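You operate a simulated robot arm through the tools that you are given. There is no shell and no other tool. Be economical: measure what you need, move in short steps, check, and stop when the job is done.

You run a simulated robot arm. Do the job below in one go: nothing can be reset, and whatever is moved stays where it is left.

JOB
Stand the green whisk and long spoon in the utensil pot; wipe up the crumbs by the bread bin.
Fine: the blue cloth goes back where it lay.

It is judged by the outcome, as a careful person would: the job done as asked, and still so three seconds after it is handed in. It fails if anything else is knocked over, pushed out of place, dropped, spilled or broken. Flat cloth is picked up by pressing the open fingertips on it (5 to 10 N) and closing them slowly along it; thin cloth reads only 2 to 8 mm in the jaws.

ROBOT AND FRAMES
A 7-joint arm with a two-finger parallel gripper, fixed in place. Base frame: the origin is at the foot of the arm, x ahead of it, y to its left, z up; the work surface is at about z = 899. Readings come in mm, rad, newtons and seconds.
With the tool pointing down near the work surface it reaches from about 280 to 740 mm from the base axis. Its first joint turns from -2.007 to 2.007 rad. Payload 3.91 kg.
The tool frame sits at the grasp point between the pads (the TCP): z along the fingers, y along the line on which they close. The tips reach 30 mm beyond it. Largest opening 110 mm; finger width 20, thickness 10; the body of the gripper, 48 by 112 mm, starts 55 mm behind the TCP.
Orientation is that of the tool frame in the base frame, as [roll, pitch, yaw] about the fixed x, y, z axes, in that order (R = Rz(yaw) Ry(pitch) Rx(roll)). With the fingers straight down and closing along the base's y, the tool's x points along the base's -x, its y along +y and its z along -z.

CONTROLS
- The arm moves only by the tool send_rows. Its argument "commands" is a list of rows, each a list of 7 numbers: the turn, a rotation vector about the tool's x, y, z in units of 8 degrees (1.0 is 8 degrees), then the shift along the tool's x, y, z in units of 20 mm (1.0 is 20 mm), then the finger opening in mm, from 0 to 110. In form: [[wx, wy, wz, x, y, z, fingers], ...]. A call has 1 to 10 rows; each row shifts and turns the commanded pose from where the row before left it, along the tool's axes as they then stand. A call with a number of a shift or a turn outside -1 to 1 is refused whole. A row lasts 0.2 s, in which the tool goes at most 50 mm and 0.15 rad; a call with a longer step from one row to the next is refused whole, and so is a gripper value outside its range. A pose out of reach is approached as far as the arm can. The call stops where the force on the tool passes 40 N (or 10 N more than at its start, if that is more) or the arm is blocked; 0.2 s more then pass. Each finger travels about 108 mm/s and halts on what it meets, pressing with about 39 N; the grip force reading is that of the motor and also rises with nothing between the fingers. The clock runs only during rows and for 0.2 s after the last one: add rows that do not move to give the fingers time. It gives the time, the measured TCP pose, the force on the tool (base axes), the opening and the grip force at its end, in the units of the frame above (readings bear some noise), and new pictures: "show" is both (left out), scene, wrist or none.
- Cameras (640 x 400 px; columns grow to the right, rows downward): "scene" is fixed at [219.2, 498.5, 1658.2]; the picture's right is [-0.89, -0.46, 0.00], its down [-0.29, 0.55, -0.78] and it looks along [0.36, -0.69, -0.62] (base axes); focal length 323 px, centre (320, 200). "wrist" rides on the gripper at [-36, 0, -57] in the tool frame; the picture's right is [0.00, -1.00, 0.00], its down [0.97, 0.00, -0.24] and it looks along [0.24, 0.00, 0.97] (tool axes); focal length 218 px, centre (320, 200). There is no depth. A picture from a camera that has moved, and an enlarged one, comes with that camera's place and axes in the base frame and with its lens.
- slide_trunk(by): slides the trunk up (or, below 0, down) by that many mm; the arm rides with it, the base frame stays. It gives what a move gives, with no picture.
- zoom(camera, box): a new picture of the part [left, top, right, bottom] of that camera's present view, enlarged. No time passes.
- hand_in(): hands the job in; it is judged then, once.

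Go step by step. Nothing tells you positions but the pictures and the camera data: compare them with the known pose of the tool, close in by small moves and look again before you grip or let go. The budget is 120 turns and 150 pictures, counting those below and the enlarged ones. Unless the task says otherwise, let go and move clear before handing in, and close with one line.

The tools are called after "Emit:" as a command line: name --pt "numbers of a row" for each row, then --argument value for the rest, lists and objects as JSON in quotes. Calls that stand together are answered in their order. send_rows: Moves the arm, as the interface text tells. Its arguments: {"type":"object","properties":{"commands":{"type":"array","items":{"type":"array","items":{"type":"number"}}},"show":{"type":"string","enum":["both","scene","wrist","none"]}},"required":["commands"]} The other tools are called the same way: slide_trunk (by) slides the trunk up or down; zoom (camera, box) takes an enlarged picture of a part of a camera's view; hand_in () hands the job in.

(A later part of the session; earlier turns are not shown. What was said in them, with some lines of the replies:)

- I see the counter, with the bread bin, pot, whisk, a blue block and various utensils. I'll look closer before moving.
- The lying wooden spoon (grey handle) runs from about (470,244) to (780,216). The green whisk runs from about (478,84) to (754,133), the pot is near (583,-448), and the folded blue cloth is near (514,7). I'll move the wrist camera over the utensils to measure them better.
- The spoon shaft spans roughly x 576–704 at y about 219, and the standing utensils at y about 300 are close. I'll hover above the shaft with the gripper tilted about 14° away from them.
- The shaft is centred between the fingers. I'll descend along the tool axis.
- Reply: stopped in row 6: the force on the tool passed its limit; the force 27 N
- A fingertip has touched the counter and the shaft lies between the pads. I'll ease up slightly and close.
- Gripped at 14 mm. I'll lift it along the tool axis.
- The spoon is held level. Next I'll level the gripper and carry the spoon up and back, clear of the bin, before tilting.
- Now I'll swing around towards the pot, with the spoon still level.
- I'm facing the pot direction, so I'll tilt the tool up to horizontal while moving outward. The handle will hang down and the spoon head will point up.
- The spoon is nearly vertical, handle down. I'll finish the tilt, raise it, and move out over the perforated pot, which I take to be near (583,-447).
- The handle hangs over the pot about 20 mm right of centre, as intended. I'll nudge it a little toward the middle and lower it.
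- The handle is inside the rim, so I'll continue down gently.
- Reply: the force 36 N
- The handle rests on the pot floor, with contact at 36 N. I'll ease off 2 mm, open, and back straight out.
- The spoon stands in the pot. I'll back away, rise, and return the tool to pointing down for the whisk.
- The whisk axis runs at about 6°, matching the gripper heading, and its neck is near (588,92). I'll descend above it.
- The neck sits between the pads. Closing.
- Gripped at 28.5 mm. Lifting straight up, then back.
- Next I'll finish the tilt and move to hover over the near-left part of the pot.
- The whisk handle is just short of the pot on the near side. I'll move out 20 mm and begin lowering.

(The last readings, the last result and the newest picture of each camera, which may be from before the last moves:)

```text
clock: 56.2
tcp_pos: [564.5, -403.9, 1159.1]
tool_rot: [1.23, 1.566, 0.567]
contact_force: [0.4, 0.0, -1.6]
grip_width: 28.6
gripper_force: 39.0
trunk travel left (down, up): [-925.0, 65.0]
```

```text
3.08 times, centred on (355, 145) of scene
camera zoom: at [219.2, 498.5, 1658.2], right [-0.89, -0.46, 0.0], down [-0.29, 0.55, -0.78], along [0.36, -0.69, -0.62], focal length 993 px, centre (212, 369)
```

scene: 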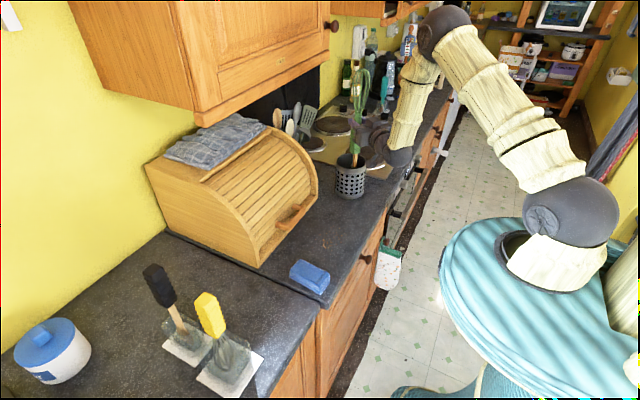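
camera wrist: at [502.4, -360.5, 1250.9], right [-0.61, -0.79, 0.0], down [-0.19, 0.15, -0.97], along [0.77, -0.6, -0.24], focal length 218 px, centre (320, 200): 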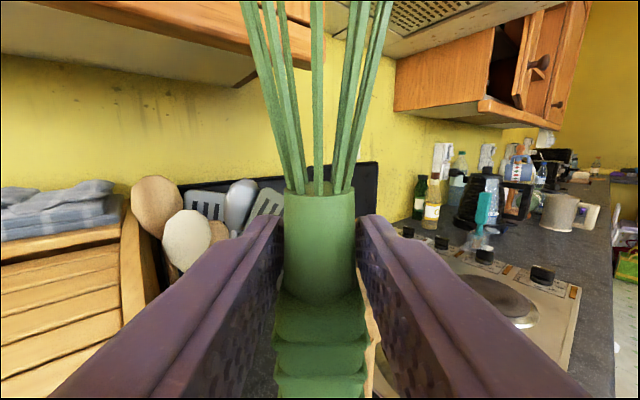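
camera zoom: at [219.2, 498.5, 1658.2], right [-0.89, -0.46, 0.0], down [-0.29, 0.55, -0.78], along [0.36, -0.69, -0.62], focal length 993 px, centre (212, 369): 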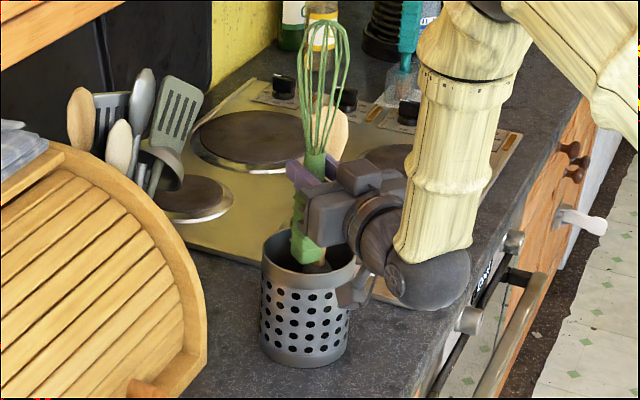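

The whisk is nearly centred over the spoon handle, so I'll shift it 16 mm left to clear the spoon and check again.

Emit:
send_rows --pt "0 0 0 0 0.4 0 8" --pt "0 0 0 0 0.4 0 8" --pt "0 0 0 0 0 0 8" --show "none"

Emit:
zoom --camera "scene" --box '[330, 100, 380, 210]'

```text
clock: 57.0
tcp_pos: [573.1, -391.0, 1159.2]
tool_rot: [1.17, 1.566, 0.508]
contact_force: [-1.5, -0.4, 0.0]
grip_width: 28.5
gripper_force: 39.4
trunk travel left (down, up): [-925.0, 65.0]
```

```text
3.64 times, centred on (355, 155) of scene
camera zoom: at [219.2, 498.5, 1658.2], right [-0.89, -0.46, 0.0], down [-0.29, 0.55, -0.78], along [0.36, -0.69, -0.62], focal length 1174 px, centre (193, 364)
```

zoom: 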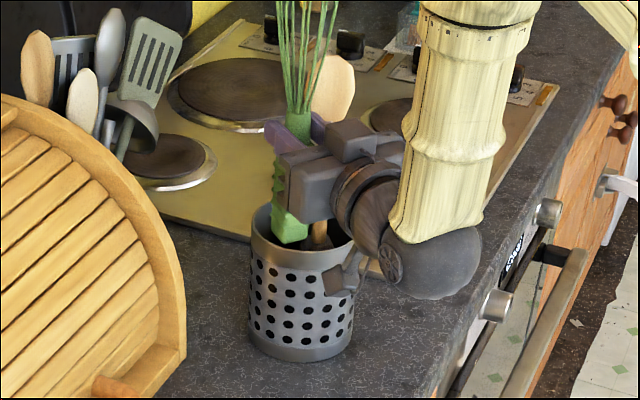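

The whisk bottom is inside the rim, left of the spoon. Lowering further.

Emit:
send_rows --pt "0 0 0 0.7 0 0 8" --pt "0 0 0 0.7 0 0 8" --pt "0 0 0 0.7 0 0 8" --pt "0 0 0 0.7 0 0 8" --pt "0 0 0 0.5 0 0 8" --pt "0 0 0 0 0 0 8" --show "wrist"

Emit:
zoom --camera "scene" --box '[330, 100, 380, 210]'

```text
clock: 58.4
tcp_pos: [573.7, -392.3, 1092.6]
tool_rot: [1.307, 1.566, 0.644]
contact_force: [-1.2, -2.9, -1.4]
grip_width: 28.6
gripper_force: 39.4
trunk travel left (down, up): [-925.0, 65.0]
camera wrist: at [529.1, -357.3, 1128.8], right [-0.61, -0.79, 0.0], down [-0.19, 0.15, -0.97], along [0.77, -0.6, -0.24], focal length 218 px, centre (320, 200)
```

wrist: 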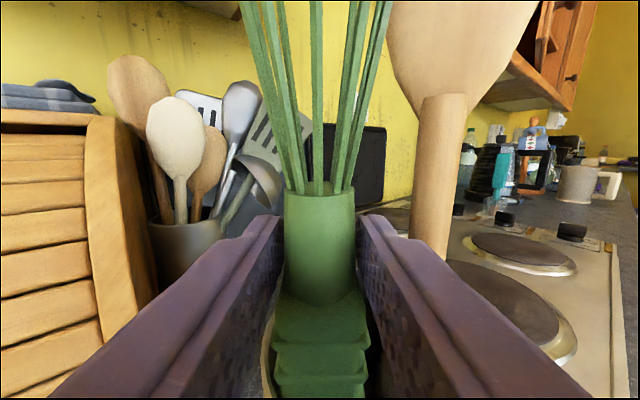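

```text
3.64 times, centred on (355, 155) of scene
camera zoom: at [219.2, 498.5, 1658.2], right [-0.89, -0.46, 0.0], down [-0.29, 0.55, -0.78], along [0.36, -0.69, -0.62], focal length 1174 px, centre (193, 364)
```

zoom: 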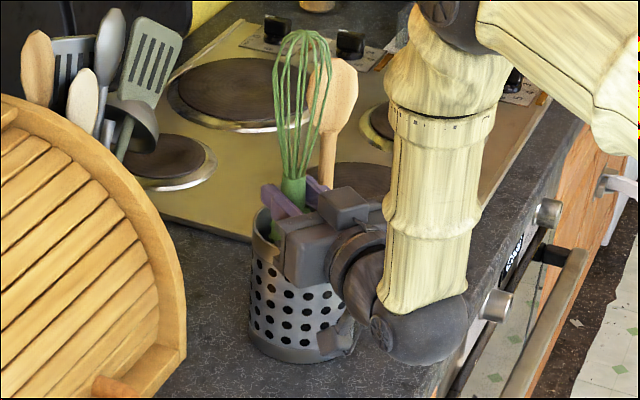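

Clear so far. I'll go down another 42 mm, keeping the fingers above the rim.

Emit:
send_rows --pt "0 0 0 0.5 0 0 8" --pt "0 0 0 0.5 0 0 8" --pt "0 0 0 0.4 0 0 8" --pt "0 0 0 0.3 0 0 8" --pt "0 0 0 0.3 0 0 8" --pt "0 0 0 0.1 0 0 8" --pt "0 0 0 0 0 0 8" --show "wrist"

Emit:
zoom --camera "scene" --box '[330, 100, 380, 210]'

```text
clock: 60.0
tcp_pos: [572.0, -392.1, 1055.7]
tool_rot: [0.291, 1.56, -0.37]
contact_force: [-0.2, -1.2, 29.6]
grip_width: 28.2
gripper_force: 39.1
trunk travel left (down, up): [-925.0, 65.0]
camera wrist: at [527.0, -356.8, 1091.3], right [-0.61, -0.79, 0.0], down [-0.18, 0.14, -0.97], along [0.77, -0.6, -0.23], focal length 218 px, centre (320, 200)
```

wrist: 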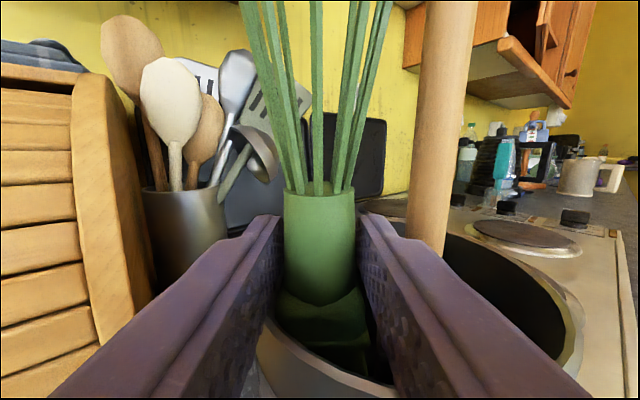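

```text
3.64 times, centred on (355, 155) of scene
camera zoom: at [219.2, 498.5, 1658.2], right [-0.89, -0.46, 0.0], down [-0.29, 0.55, -0.78], along [0.36, -0.69, -0.62], focal length 1174 px, centre (193, 364)
```

zoom: 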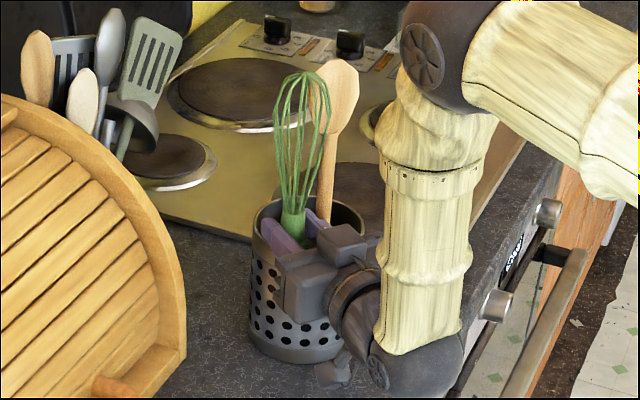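

The whisk has touched bottom, with about 30 N upward. I'll ease up 2 mm, open modestly, and back out.

Emit:
send_rows --pt "0 0 0 -0.12 0 0 8" --pt "0 0 0 0 0 0 28" --pt "0 0 0 0 0 0 36" --pt "0 0 0 0 0 0 42" --pt "0 0 0 0 0 0 42" --pt "0 0 0 0 0 0 42" --show "wrist"

```text
clock: 61.4
tcp_pos: [572.1, -389.0, 1056.4]
tool_rot: [0.467, 1.563, -0.194]
contact_force: [7.6, 8.4, 28.8]
grip_width: 38.0
gripper_force: 0.0
trunk travel left (down, up): [-925.0, 65.0]
camera wrist: at [527.5, -354.7, 1091.8], right [-0.61, -0.79, 0.0], down [-0.18, 0.15, -0.97], along [0.77, -0.6, -0.23], focal length 218 px, centre (320, 200)
```

wrist: 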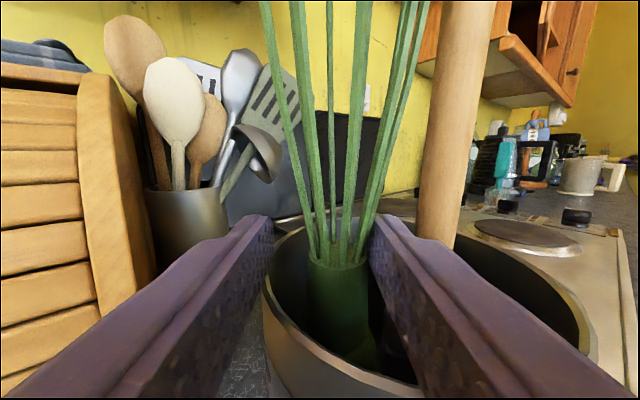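

The whisk dropped to the pot floor, but the fingers seem to rest on the rim. I'll lift a little before retreating.

Emit:
send_rows --pt "0 0 0 -0.2 0 0 40" --pt "0 0 0 -0.2 0 0 40" --pt "0 0 0 -0.2 0 0 40" --pt "0 0 0 0 0 0 40" --show "wrist"

Emit:
zoom --camera "scene" --box '[330, 100, 380, 210]'

```text
clock: 62.4
tcp_pos: [574.1, -392.8, 1063.9]
tool_rot: [1.621, 1.565, 0.959]
contact_force: [0.7, 0.1, -0.4]
grip_width: 40.0
gripper_force: 0.0
trunk travel left (down, up): [-925.0, 65.0]
camera wrist: at [527.9, -358.0, 1100.3], right [-0.61, -0.79, 0.0], down [-0.19, 0.15, -0.97], along [0.77, -0.6, -0.24], focal length 218 px, centre (320, 200)
```

wrist: 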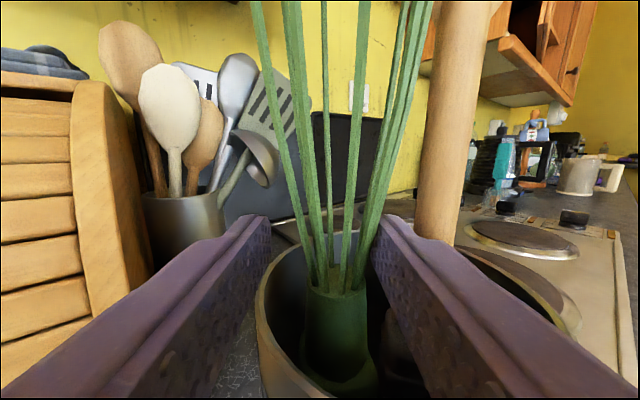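

```text
3.64 times, centred on (355, 155) of scene
camera zoom: at [219.2, 498.5, 1658.2], right [-0.89, -0.46, 0.0], down [-0.29, 0.55, -0.78], along [0.36, -0.69, -0.62], focal length 1174 px, centre (193, 364)
```

zoom: 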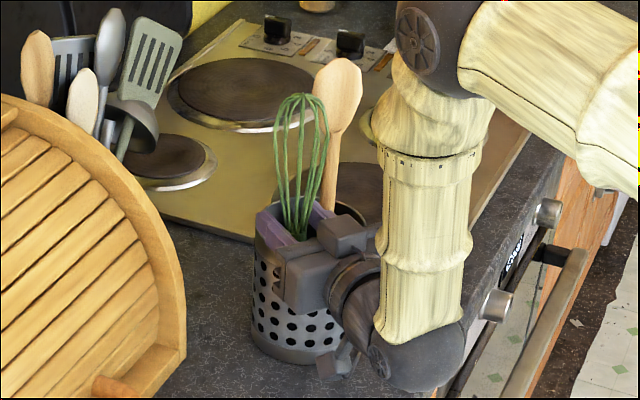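

Emit:
send_rows --pt "0 0 0 0 0 -0.4 44" --pt "0 0 0 0 0 -0.6 44" --pt "0 0 0 0 0 -0.8 44" --pt "0 0 0 0 0 -1 44" --pt "0 0 0 0 0 -1 44" --pt "0 0 0 0 0 -1 44" --pt "0 0 0 0 0 0 44" --show "both"

Emit:
zoom --camera "scene" --box '[310, 80, 400, 210]'

```text
clock: 64.0
tcp_pos: [498.1, -333.2, 1064.7]
tool_rot: [1.109, 1.568, 0.45]
contact_force: [-0.4, 1.0, -0.3]
grip_width: 44.1
gripper_force: 0.1
trunk travel left (down, up): [-925.0, 65.0]
camera wrist: at [452.8, -298.1, 1100.2], right [-0.61, -0.79, 0.0], down [-0.19, 0.15, -0.97], along [0.77, -0.6, -0.24], focal length 218 px, centre (320, 200)
```

scene: 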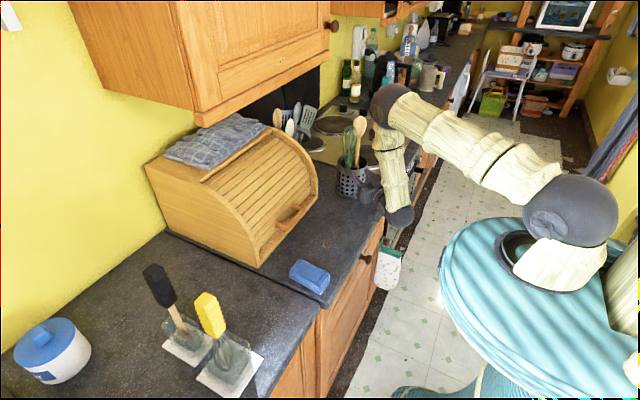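
wrist: 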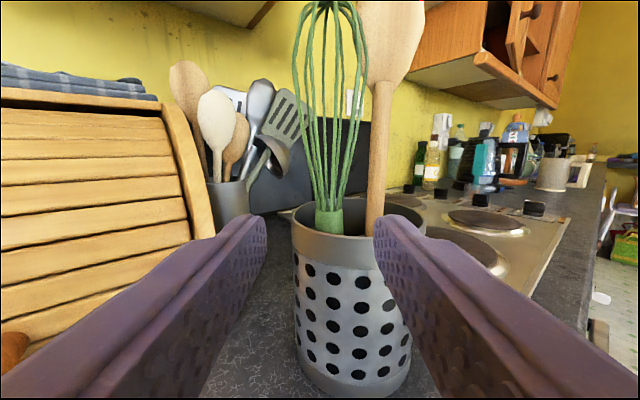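

```text
3.08 times, centred on (355, 145) of scene
camera zoom: at [219.2, 498.5, 1658.2], right [-0.89, -0.46, 0.0], down [-0.29, 0.55, -0.78], along [0.36, -0.69, -0.62], focal length 993 px, centre (212, 369)
```

zoom: 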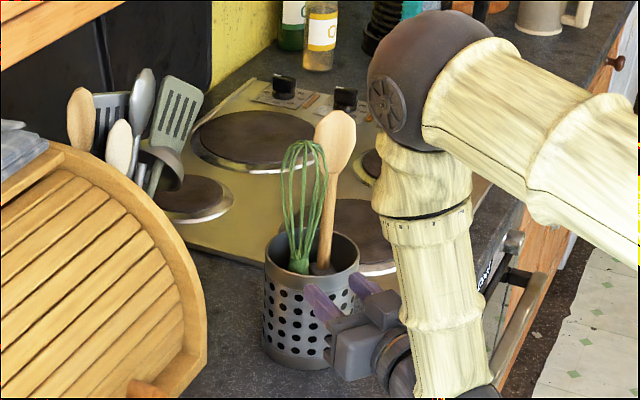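

Both utensils stand in the pot and it hasn't moved. Now I'll back away, raise the arm and return to pointing down for the cloth.

Emit:
send_rows --pt "0 0 0 0 0 -1 60" --pt "0 0 0 -0.5 0 -1 60" --pt "0 0 0 -1 0 -0.5 60" --pt "0 0 0 -1 0 0 60" --pt "0 0 0 -1 0 0 60" --pt "0 0 0 -1 0 0 60" --pt "0 0 0 -1 0 0 60" --pt "0 0 0 -1 0 0 60" --pt "0 0 0 -1 0 0 60" --pt "0 0 0 -0.8 0 0 60" --show "none"

Emit:
send_rows --pt "0 1 0 0.1 0 -0.5 80" --pt "0 1 0 0.14 0 -0.48 80" --pt "0 1 0 0.2 0 -0.45 80" --pt "0 1 0 0.26 0 -0.42 80" --pt "0 1 0 0.32 0 -0.38 80" --pt "0 1 0 0.37 0 -0.33 80" --pt "0 1 0 0.3 0 -0.2 80" --pt "0 1 0 0.2 0 -0.1 80" --pt "0 1 0 0.1 0 0 80" --pt "0 1 0 0 0 0 80" --show "none"

Emit:
send_rows --pt "0 0.7 0 0 0 0 90" --pt "0 0.5 0 0 0 0 90" --pt "0 0 -0.58 0 1 0 90" --pt "0 0 -0.58 0 1 0 90" --pt "0 0 -0.58 0 1 0 90" --pt "0 0 -0.58 0 1 0 90" --pt "0 0 -0.58 0 1 0 90" --pt "0 0 -0.58 0 1 0 90" --pt "0 0 -0.58 0 1 0 90" --pt "0 0 -0.58 0 1 0 90" --show "none"

```text
clock: 66.2
tcp_pos: [457.0, -301.5, 1230.3]
tool_rot: [1.224, 1.565, 0.565]
contact_force: [-0.4, -0.5, 0.1]
grip_width: 60.2
gripper_force: 0.0
trunk travel left (down, up): [-925.0, 65.0]
```

```text
clock: 68.4
tcp_pos: [401.6, -257.7, 1220.2]
tool_rot: [3.136, 0.176, 2.48]
contact_force: [-0.9, -0.1, -0.2]
grip_width: 80.0
gripper_force: 0.1
trunk travel left (down, up): [-925.0, 65.0]
```

```text
clock: 70.6
tcp_pos: [459.0, -111.1, 1221.1]
tool_rot: [-3.141, 0.009, 3.13]
contact_force: [0.6, -0.6, -0.2]
grip_width: 90.0
gripper_force: 0.2
trunk travel left (down, up): [-925.0, 65.0]
```

Emit:
send_rows --pt "0 0 0 -0.4 0.85 1 90" --pt "0 0 0 -0.4 0.85 1 90" --pt "0 0 0 -0.4 0.85 1 90" --pt "0 0 0 -0.4 0.85 1 90" --pt "0 0 0 -0.4 0.85 1 90" --pt "0 0 0 -0.4 0.85 1 90" --pt "0 0 0 -0.1 0.85 1 90" --pt "0 0 0 0 0 0 90"

Emit:
zoom --camera "scene" --box '[250, 210, 390, 320]'

```text
clock: 72.4
tcp_pos: [511.9, 6.4, 1079.6]
tool_rot: [-3.141, 0.012, 3.128]
contact_force: [-0.1, -0.5, -0.3]
grip_width: 89.9
gripper_force: 0.1
trunk travel left (down, up): [-925.0, 65.0]
camera wrist: at [546.4, 5.4, 1137.2], right [-0.01, -1.0, 0.0], down [-0.97, 0.01, 0.23], along [-0.23, 0.0, -0.97], focal length 218 px, centre (320, 200)
```

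scene: 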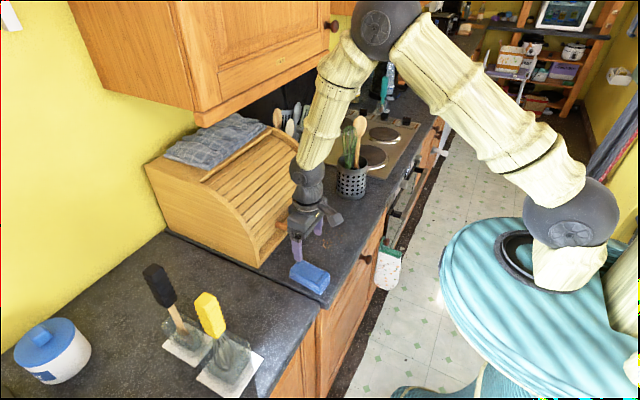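
wrist: 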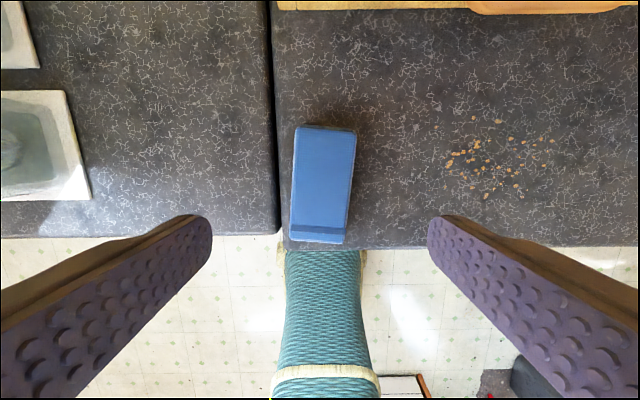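

```text
3.64 times, centred on (320, 265) of scene
camera zoom: at [219.2, 498.5, 1658.2], right [-0.89, -0.46, 0.0], down [-0.29, 0.55, -0.78], along [0.36, -0.69, -0.62], focal length 1174 px, centre (320, -36)
```

zoom: 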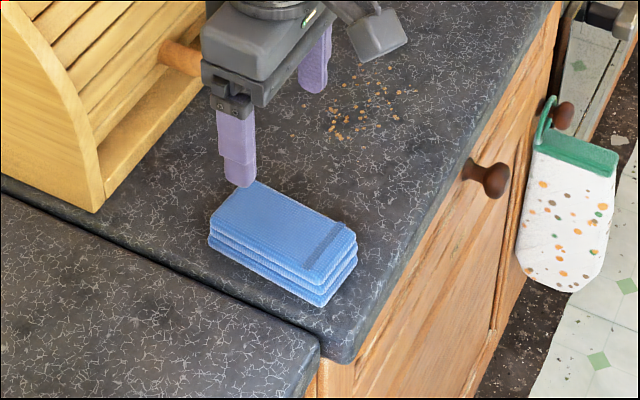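

The blue cloth is a folded three-layer stack centred near (509,3), about 57 x 105 mm, yaw about -5°. The crumbs span x 490–577 and y -127 to -241. I'll align with the cloth and descend around its long sides.

Emit:
send_rows --pt "0 0 0.5 0.1 -0.15 1 84" --pt "0 0 0 0 0 1 84" --pt "0 0 0 0 0 1 84" --pt "0 0 0 0 0 1 84" --pt "0 0 0 0 0 1 84" --pt "0 0 0 0 0 0.5 84" --pt "0 0 0 0 0 0 84" --show "wrist"

Emit:
zoom --camera "scene" --box '[250, 210, 390, 320]'

```text
clock: 74.0
tcp_pos: [511.1, 2.0, 968.0]
tool_rot: [-3.139, 0.009, 3.058]
contact_force: [0.6, 0.4, 0.5]
grip_width: 83.8
gripper_force: 0.0
trunk travel left (down, up): [-925.0, 65.0]
camera wrist: at [545.8, -0.7, 1025.8], right [-0.08, -1.0, 0.0], down [-0.97, 0.08, 0.23], along [-0.23, 0.02, -0.97], focal length 218 px, centre (320, 200)
```

wrist: 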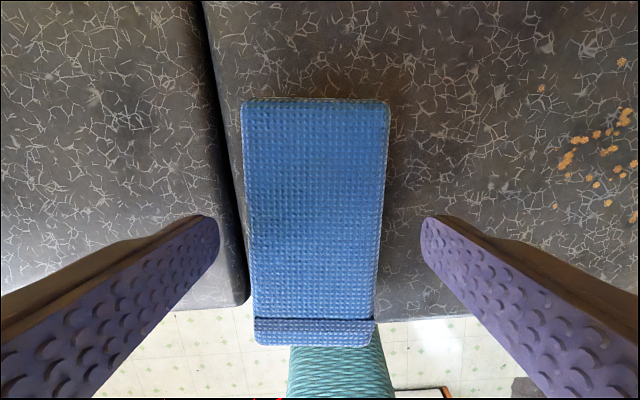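

```text
3.64 times, centred on (320, 265) of scene
camera zoom: at [219.2, 498.5, 1658.2], right [-0.89, -0.46, 0.0], down [-0.29, 0.55, -0.78], along [0.36, -0.69, -0.62], focal length 1174 px, centre (320, -36)
```

zoom: 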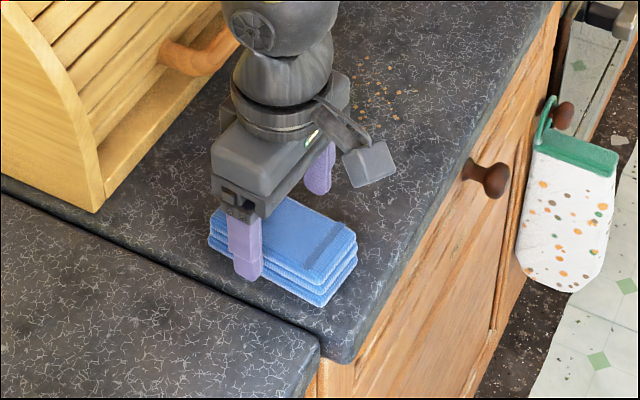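

Emit:
send_rows --pt "0 0 0 0 0.05 0.5 74" --pt "0 0 0 0 0 0.5 72" --pt "0 0 0 0 0 0.4 72" --pt "0 0 0 0 0 0.3 72" --pt "0 0 0 0 0 0 72" --show "wrist"

Emit:
zoom --camera "scene" --box '[250, 210, 390, 320]'

```text
clock: 75.2
tcp_pos: [512.2, 2.9, 940.0]
tool_rot: [3.141, 0.016, 3.06]
contact_force: [-6.7, -1.0, 24.6]
grip_width: 71.8
gripper_force: 0.0
trunk travel left (down, up): [-925.0, 65.0]
stopped in row 5: the force on the tool passed its limit (the readings are from after the stop); the commanded pose is now the measured one
camera wrist: at [546.1, 0.5, 997.7], right [-0.08, -1.0, 0.0], down [-0.97, 0.08, 0.22], along [-0.22, 0.02, -0.97], focal length 218 px, centre (320, 200)
```

wrist: 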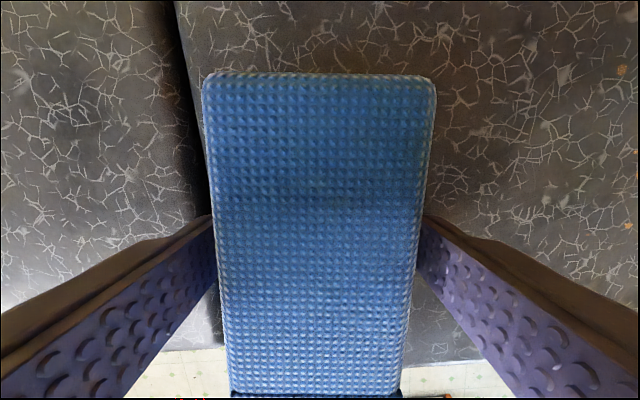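

```text
3.64 times, centred on (320, 265) of scene
camera zoom: at [219.2, 498.5, 1658.2], right [-0.89, -0.46, 0.0], down [-0.29, 0.55, -0.78], along [0.36, -0.69, -0.62], focal length 1174 px, centre (320, -36)
```

zoom: 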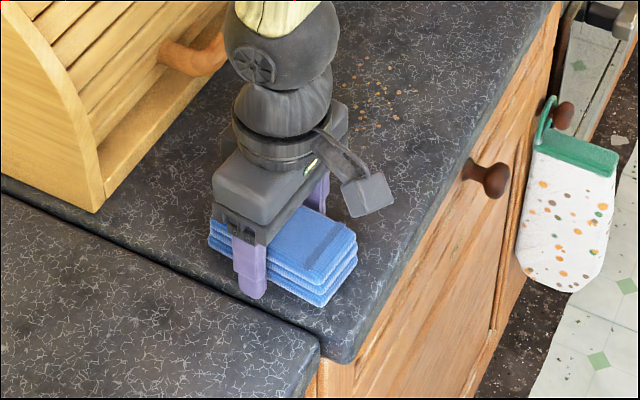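

The fingertips touch the counter, so the surface is near z 909. I'll lift 4 mm and close on the cloth.

Emit:
send_rows --pt "0 0 0 0 0 -0.2 72" --pt "0 0 0 0 0 0 62" --pt "0 0 0 0 0 0 54" --pt "0 0 0 0 0 0 46" --pt "0 0 0 0 0 0 40" --pt "0 0 0 0 0 0 40" --show "wrist"

```text
clock: 76.6
tcp_pos: [511.9, 3.0, 941.0]
tool_rot: [3.141, 0.016, 3.059]
contact_force: [0.1, -0.3, -0.7]
grip_width: 54.1
gripper_force: 38.9
trunk travel left (down, up): [-925.0, 65.0]
camera wrist: at [548.0, 0.8, 999.3], right [-0.08, -1.0, 0.0], down [-0.97, 0.08, 0.23], along [-0.22, 0.02, -0.97], focal length 218 px, centre (320, 200)
```

wrist: 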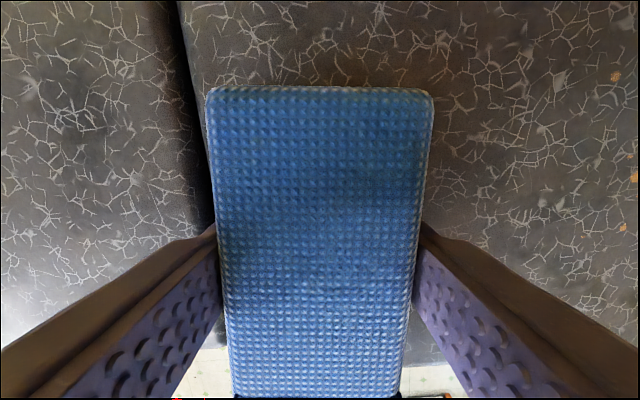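

The cloth is firmly held at 54 mm; home is TCP (512,3), yaw 3.059. I'll lift it and set it down at the left edge of the crumbs.

Emit:
send_rows --pt "0 0 0 0 0 -0.5 40" --pt "0 0 0 0 0 -0.7 40" --pt "0 0 0 -0.315 -1 0 40" --pt "0 0 0 -0.315 -1 0 40" --pt "0 0 0 -0.315 -1 0 40" --pt "0 0 0 -0.315 -1 0 40" --pt "0 0 0 -0.315 -1 0 40" --pt "0 0 0 0 0 0.6 40" --pt "0 0 0 0 0 0.4 40" --pt "0 0 0 0 0 0 40"

```text
clock: 78.8
tcp_pos: [537.2, -98.7, 946.9]
tool_rot: [-3.14, 0.015, 3.06]
contact_force: [0.8, 1.0, -0.6]
grip_width: 53.9
gripper_force: 39.0
trunk travel left (down, up): [-925.0, 65.0]
camera wrist: at [571.9, -101.8, 1004.5], right [-0.08, -1.0, 0.0], down [-0.97, 0.08, 0.23], along [-0.22, 0.02, -0.97], focal length 218 px, centre (320, 200)
```

scene: 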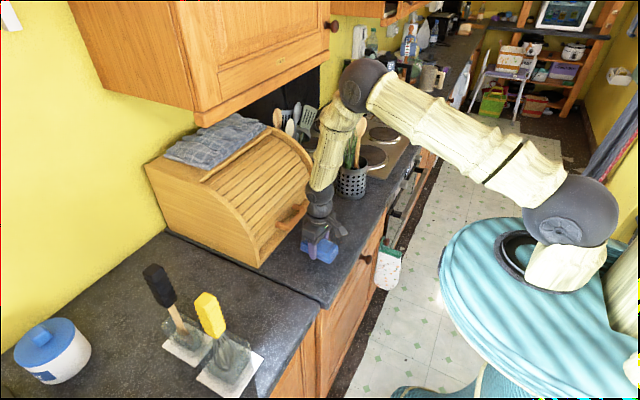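
wrist: 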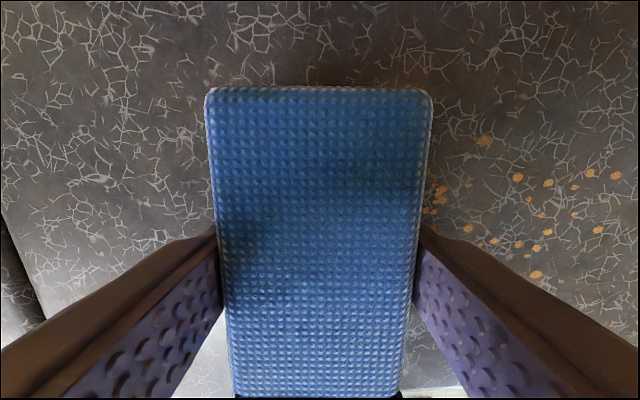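

Emit:
send_rows --pt "0 0 0 0 0 0.2 40" --pt "0 0 0 0 0 0.15 40" --pt "0 0 0 0 0 0 40" --show "none"

```text
clock: 79.6
tcp_pos: [536.8, -99.4, 939.7]
tool_rot: [-3.14, 0.021, 3.06]
contact_force: [0.5, 2.0, 17.0]
grip_width: 54.2
gripper_force: 39.0
trunk travel left (down, up): [-925.0, 65.0]
```

Contact is 17 N. Sweeping slowly across the crumbs.

Emit:
send_rows --pt "0 0 0 0 -0.5 -0.05 40" --pt "0 0 0 0 -0.6 0 40" --pt "0 0 0 0 -0.7 0 40" --pt "0 0 0 0 -0.7 0 40" --pt "0 0 0 0 -0.7 0 40" --pt "0 0 0 0 -0.7 0 40" --pt "0 0 0 0 -0.7 0 40" --pt "0 0 0 0 0 0 40"

```text
clock: 81.4
tcp_pos: [527.6, -190.8, 941.2]
tool_rot: [-3.14, 0.015, 3.06]
contact_force: [-1.4, 1.6, 7.7]
grip_width: 54.1
gripper_force: 38.4
trunk travel left (down, up): [-925.0, 65.0]
camera wrist: at [562.8, -193.9, 998.3], right [-0.08, -1.0, 0.0], down [-0.97, 0.08, 0.23], along [-0.22, 0.02, -0.97], focal length 218 px, centre (320, 200)
```

scene: 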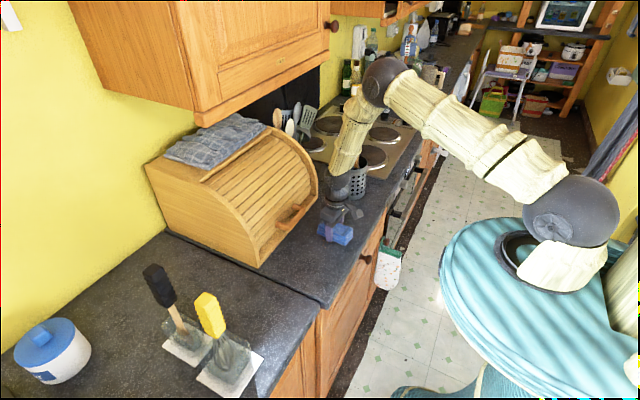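
wrist: 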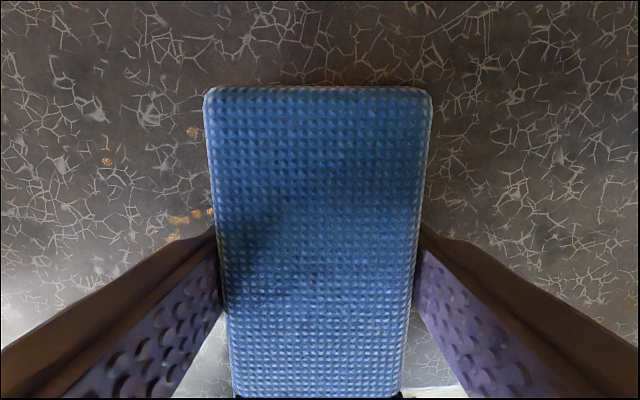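

Most crumbs are gone and a few remain on the left. I'll continue right, then sweep back over.

Emit:
send_rows --pt "0 0 0 0 -0.7 0.03 40" --pt "0 0 0 0 -0.7 0 40" --pt "0 0 0 0 -0.7 0 40" --pt "0 0 0 0 -0.7 0 40" --pt "0 0 0 0 -0.7 0 40" --pt "0 0 0 0 -0.3 0 40" --pt "0 0 0 0 0 0 40" --show "wrist"

```text
clock: 83.0
tcp_pos: [522.5, -265.5, 941.6]
tool_rot: [-3.141, 0.015, 3.06]
contact_force: [0.2, 2.8, 8.3]
grip_width: 53.9
gripper_force: 38.8
trunk travel left (down, up): [-925.0, 65.0]
camera wrist: at [556.4, -268.4, 998.3], right [-0.08, -1.0, 0.0], down [-0.97, 0.08, 0.23], along [-0.22, 0.02, -0.97], focal length 218 px, centre (320, 200)
```

wrist: 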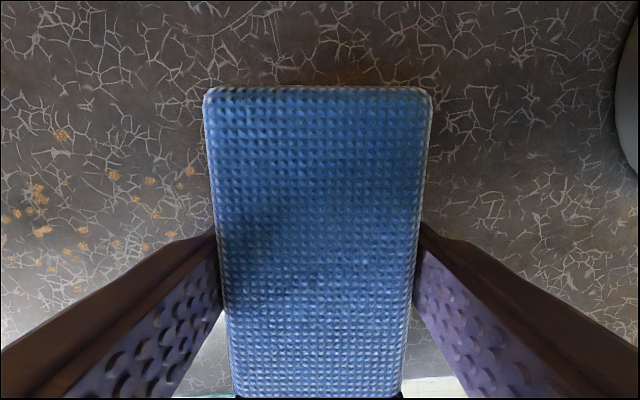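

The crumbs are still there, perhaps fainter. I'll press a bit harder and sweep back.

Emit:
send_rows --pt "0 0 0 0 0.3 0.12 40" --pt "0 0 0 0 0.5 0 40" --pt "0 0 0 0 0.5 0 40" --pt "0 0 0 0 0.5 0 40" --pt "0 0 0 0 0.5 0 40" --pt "0 0 0 0 0.5 0 40" --pt "0 0 0 0 0.5 0 40" --pt "0 0 0 0 0.5 0 40" --pt "0 0 0 0 0.5 0 40" --pt "0 0 0 0 0 0 40" --show "wrist"

```text
clock: 83.9
tcp_pos: [525.1, -237.9, 940.8]
tool_rot: [-3.135, 0.021, 3.059]
contact_force: [-6.1, 0.1, 17.2]
grip_width: 53.7
gripper_force: 39.1
trunk travel left (down, up): [-925.0, 65.0]
stopped in row 4: the force on the tool passed its limit (the readings are from after the stop); the commanded pose is now the measured one
camera wrist: at [559.9, -240.9, 998.3], right [-0.08, -1.0, 0.01], down [-0.97, 0.08, 0.22], along [-0.22, 0.01, -0.98], focal length 218 px, centre (320, 200)
```

wrist: 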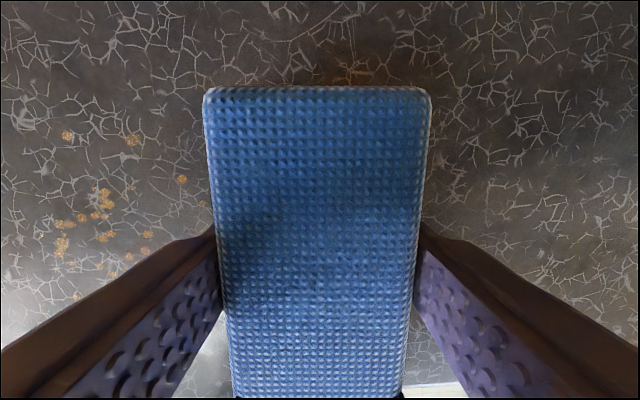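

Emit:
send_rows --pt "0 0 0 0 0.3 0 40" --pt "0 0 0 0 0.5 0 40" --pt "0 0 0 0 0.5 0 40" --pt "0 0 0 0 0.5 0 40" --pt "0 0 0 0 0.5 0 40" --pt "0 0 0 0 0.5 0 40" --pt "0 0 0 0 0.5 0 40" --pt "0 0 0 0 0.5 0 40" --pt "0 0 0 0 0.5 0 40" --pt "0 0 0 0 0 0 40" --show "wrist"

```text
clock: 85.6
tcp_pos: [533.1, -176.7, 940.4]
tool_rot: [-3.128, 0.024, 3.057]
contact_force: [-4.2, -3.6, 14.4]
grip_width: 54.1
gripper_force: 38.9
trunk travel left (down, up): [-925.0, 65.0]
stopped in row 8: the force on the tool passed its limit (the readings are from after the stop); the commanded pose is now the measured one
camera wrist: at [566.7, -179.7, 998.5], right [-0.09, -1.0, 0.01], down [-0.97, 0.09, 0.22], along [-0.22, 0.01, -0.98], focal length 218 px, centre (320, 200)
```

wrist: 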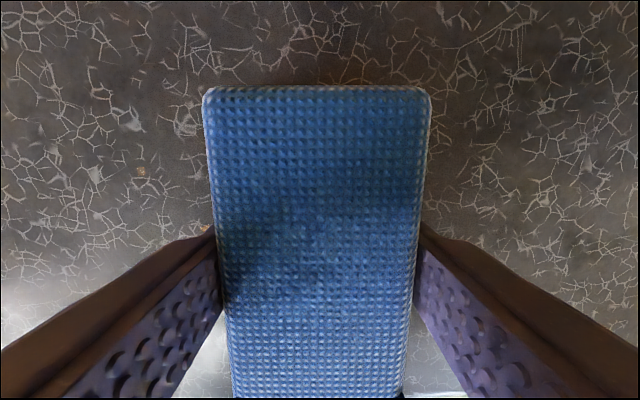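

The pass at higher pressure has cleared the right side. I'll continue left over the remainder.

Emit:
send_rows --pt "0.05 0 0 0 0.3 -0.02 40" --pt "0.05 0 0 0 0.5 0 40" --pt "0 0 0 0 0.5 0 40" --pt "0 0 0 0 0.5 0 40" --pt "0 0 0 0 0.5 0 40" --pt "0 0 0 0 0.5 0 40" --pt "0 0 0 0 0.5 0 40" --pt "0 0 0 0 0.5 0 40" --pt "0 0 0 0 0.3 0 40" --pt "0 0 0 0 0 0 40" --show "wrist"

```text
clock: 86.5
tcp_pos: [534.1, -149.0, 941.3]
tool_rot: [-3.112, 0.023, 3.054]
contact_force: [-5.2, -5.6, 12.3]
grip_width: 54.1
gripper_force: 39.4
trunk travel left (down, up): [-925.0, 65.0]
stopped in row 4: the force on the tool passed its limit (the readings are from after the stop); the commanded pose is now the measured one
camera wrist: at [569.4, -150.2, 999.0], right [-0.09, -1.0, 0.03], down [-0.97, 0.09, 0.22], along [-0.22, -0.01, -0.98], focal length 218 px, centre (320, 200)
```

wrist: 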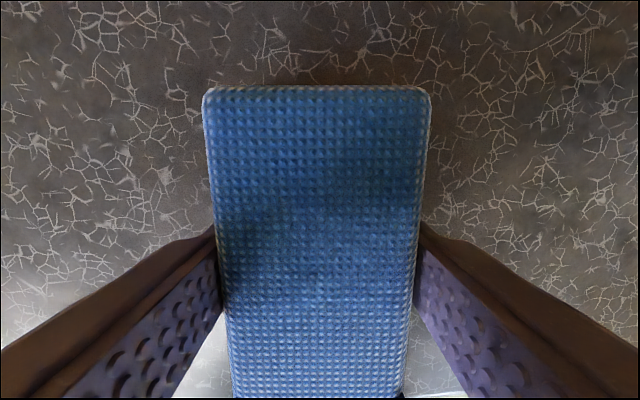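

No crumbs are visible now. I'll lift and look underneath.

Emit:
send_rows --pt "-0.1 0 0 0 0 -0.4 40" --pt "-0.12 0 0 0 0 -0.6 40" --pt "0 0 0 0 0.8 -1 40" --pt "0 0 0 0 1 -1 40" --pt "0 0 0 0 1 -1 40" --pt "0 0 0 0 1 0 40" --pt "0 0 0 0 1 0 40" --pt "0 0 0 0 1 0 40"

Emit:
zoom --camera "scene" --box '[260, 200, 400, 290]'

```text
clock: 88.3
tcp_pos: [545.1, -29.8, 1021.0]
tool_rot: [3.137, 0.025, 3.052]
contact_force: [-0.4, 0.6, -1.2]
grip_width: 54.0
gripper_force: 39.1
trunk travel left (down, up): [-925.0, 65.0]
camera wrist: at [579.5, -33.9, 1078.4], right [-0.09, -1.0, 0.0], down [-0.97, 0.09, 0.22], along [-0.22, 0.02, -0.98], focal length 218 px, centre (320, 200)
```

scene: 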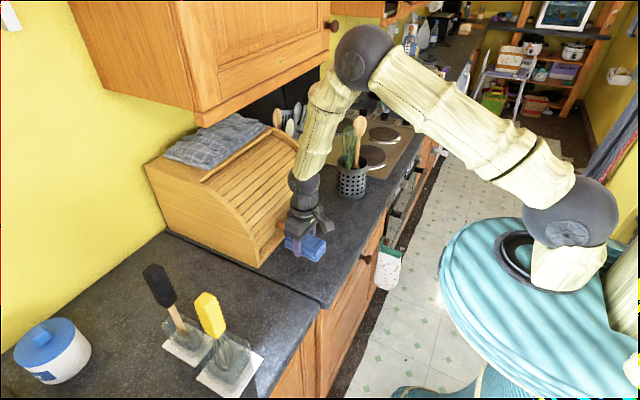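
wrist: 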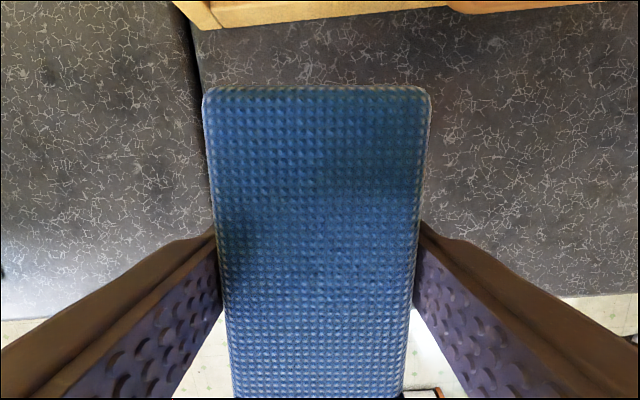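

```text
4.44 times, centred on (330, 245) of scene
camera zoom: at [219.2, 498.5, 1658.2], right [-0.89, -0.46, 0.0], down [-0.29, 0.55, -0.78], along [0.36, -0.69, -0.62], focal length 1434 px, centre (276, 0)
```

zoom: 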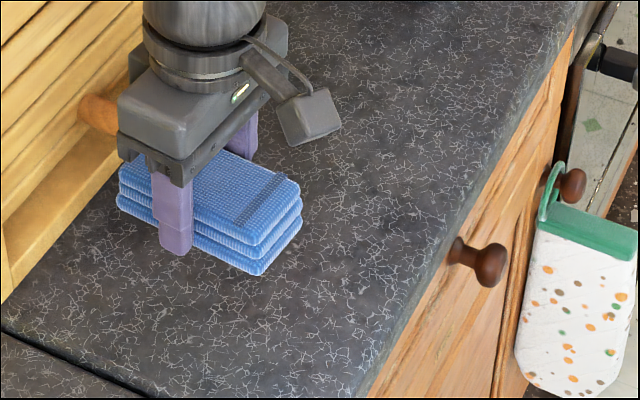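

The counter looks clean where visible. I'll carry the cloth back to its original spot.

Emit:
send_rows --pt "0 0.06 -0.05 0.6 0.5 0 40" --pt "0 0 0 0.6 0.5 0.5 40" --pt "0 0 0 0.59 0.49 1 40" --pt "0 0 0 0 0 1 40" --pt "0 0 0 0 0 0.8 40" --pt "0 0 0 0 0 0 40" --show "none"

```text
clock: 89.8
tcp_pos: [511.7, 1.2, 953.5]
tool_rot: [3.139, 0.016, 3.061]
contact_force: [1.0, 0.4, -0.6]
grip_width: 54.0
gripper_force: 38.8
trunk travel left (down, up): [-925.0, 65.0]
```

Emit:
send_rows --pt "0 0 0 0 0.08 0.3 40" --pt "0 0 0 0 0 0.2 40" --pt "0 0 0 0 0 0.1 40" --pt "0 0 0 0 0 0 40" --show "none"

```text
clock: 90.8
tcp_pos: [512.5, 3.4, 941.7]
tool_rot: [3.136, 0.015, 3.062]
contact_force: [0.1, -0.3, -0.6]
grip_width: 53.9
gripper_force: 39.2
trunk travel left (down, up): [-925.0, 65.0]
```

Emit:
send_rows --pt "0 0 0 0 0 0.06 40" --pt "0 0 0 0 0 0 40" --pt "0 0 0 0 0 0 54" --pt "0 0 0 0 0 0 60" --pt "0 0 0 0 0 0 70" --pt "0 0 0 0 0 0 70" --pt "0 0 0 0 0 -0.5 72" --pt "0 0 0 0 0 -1 72" --pt "0 0 0 0 0 -1 72" --pt "0 0 0 0 0 -1 72" --show "wrist"

Emit:
send_rows --pt "0 0 0 0.2 0.3 -1 72" --pt "0 0 0 0.5 0.5 -1 72" --pt "0 0 0 0.5 0.5 -1 72" --pt "0 0 0 0.5 0.5 -1 72" --pt "0 0 0 0.5 0.5 -1 72" --pt "0 0 0 0 0 -1 72" --pt "0 0 0 0 0 -1 72" --show "both"

Emit:
zoom --camera "scene" --box '[250, 200, 390, 320]'

Emit:
zoom --camera "wrist" --box '[300, 100, 640, 260]'

```text
clock: 93.0
tcp_pos: [510.0, 0.6, 1008.5]
tool_rot: [3.138, 0.016, 3.061]
contact_force: [-0.6, -0.4, 0.7]
grip_width: 72.2
gripper_force: 0.1
trunk travel left (down, up): [-925.0, 65.0]
camera wrist: at [545.8, -1.2, 1067.1], right [-0.08, -1.0, 0.0], down [-0.97, 0.08, 0.22], along [-0.22, 0.02, -0.97], focal length 218 px, centre (320, 200)
```

wrist: 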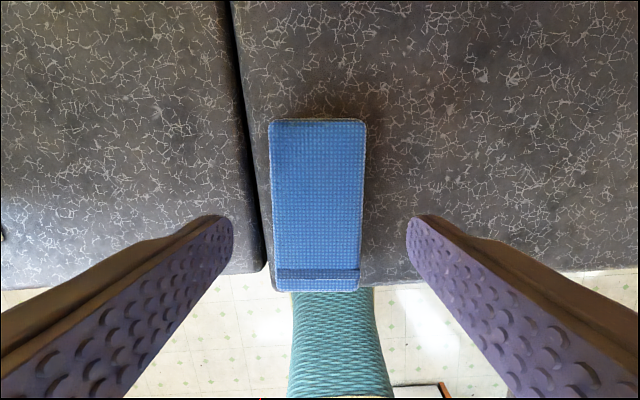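

```text
clock: 94.5
tcp_pos: [466.8, 50.6, 1146.8]
tool_rot: [3.138, 0.018, 3.062]
contact_force: [-0.3, -0.2, 0.1]
grip_width: 72.3
gripper_force: 0.1
trunk travel left (down, up): [-925.0, 65.0]
camera wrist: at [503.0, 48.1, 1205.9], right [-0.08, -1.0, 0.0], down [-0.97, 0.08, 0.22], along [-0.22, 0.02, -0.97], focal length 218 px, centre (320, 200)
```

scene: 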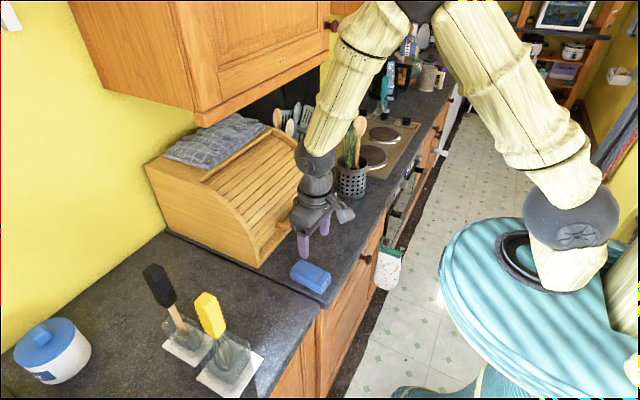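
wrist: 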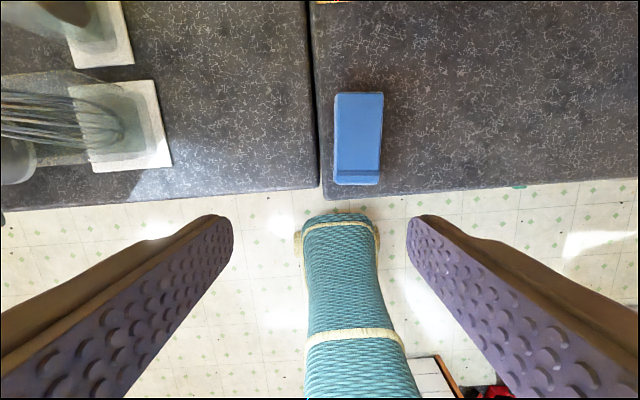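

```text
3.33 times, centred on (320, 260) of scene
camera zoom: at [219.2, 498.5, 1658.2], right [-0.89, -0.46, 0.0], down [-0.29, 0.55, -0.78], along [0.36, -0.69, -0.62], focal length 1076 px, centre (320, 0)
```

zoom: 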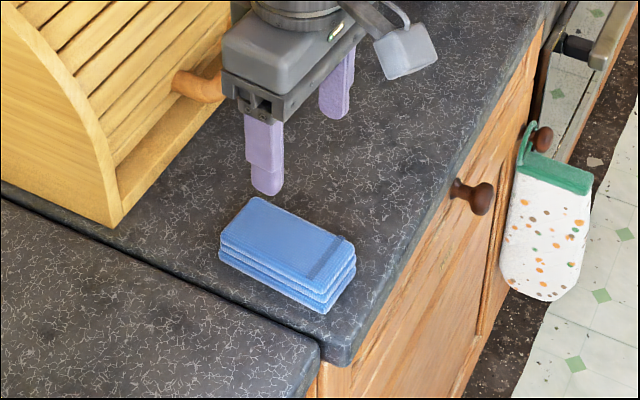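

```text
1.88 times, centred on (470, 180) of wrist
camera zoom: at [503.0, 48.1, 1205.9], right [-0.08, -1.0, 0.0], down [-0.97, 0.08, 0.22], along [-0.22, 0.02, -0.97], focal length 411 px, centre (38, 238)
```

zoom: 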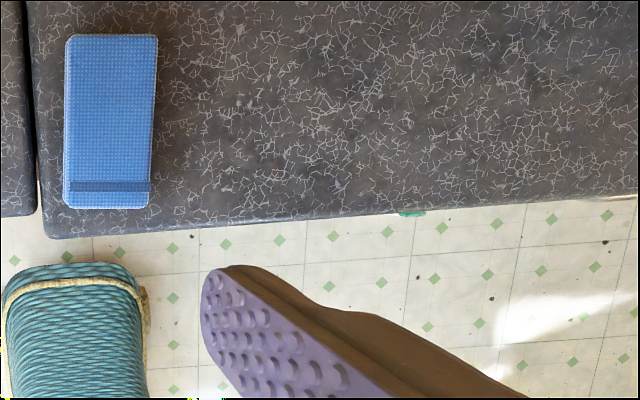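

The crumb area looks clean and the cloth is back. I'll do one last comparison of the cloth against its original picture, and check the pot.

Emit:
zoom --camera "scene" --box '[250, 210, 390, 320]'

Emit:
zoom --camera "scene" --box '[310, 80, 400, 210]'

Emit:
zoom --camera "wrist" --box '[420, 0, 640, 140]'

```text
3.64 times, centred on (320, 265) of scene
camera zoom: at [219.2, 498.5, 1658.2], right [-0.89, -0.46, 0.0], down [-0.29, 0.55, -0.78], along [0.36, -0.69, -0.62], focal length 1174 px, centre (320, -36)
```

zoom: 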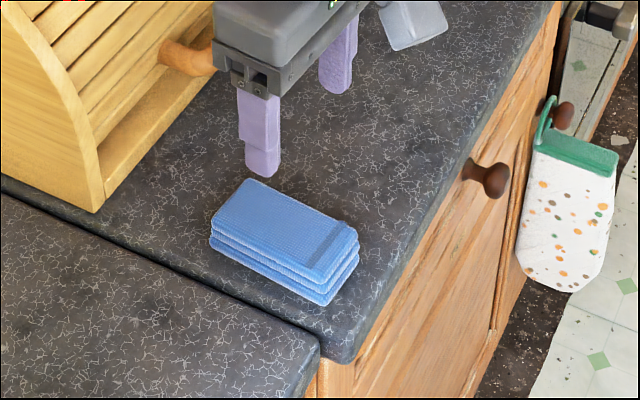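

```text
3.08 times, centred on (355, 145) of scene
camera zoom: at [219.2, 498.5, 1658.2], right [-0.89, -0.46, 0.0], down [-0.29, 0.55, -0.78], along [0.36, -0.69, -0.62], focal length 993 px, centre (212, 369)
```

zoom: 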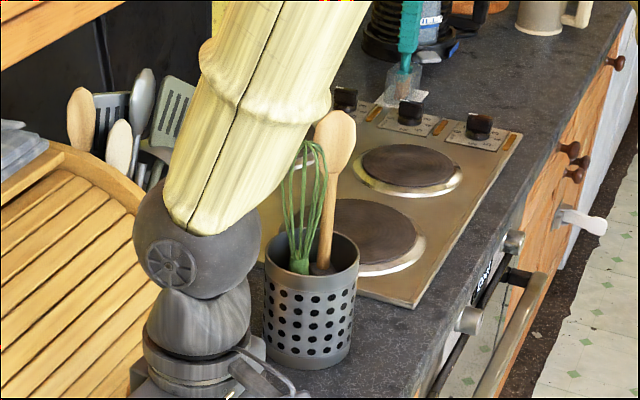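

```text
2.86 times, centred on (530, 70) of wrist
camera zoom: at [503.0, 48.1, 1205.9], right [-0.08, -1.0, 0.0], down [-0.97, 0.08, 0.22], along [-0.22, 0.02, -0.97], focal length 624 px, centre (-280, 571)
```

zoom: 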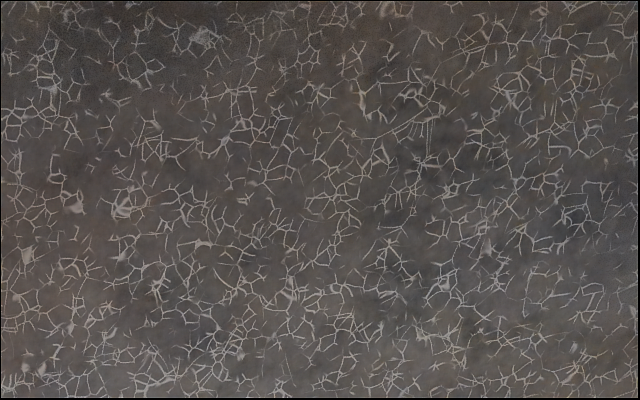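

The counter is clean, the cloth is within a millimetre or two of where it lay, and the spoon and whisk stand in the upright pot. The arm is clear, so I'm handing in.

Emit:
hand_in

```text
The job is handed in.
```

The green whisk and long spoon are standing in the utensil pot, the crumbs by the bread bin are wiped up, and the blue cloth is back where it lay.
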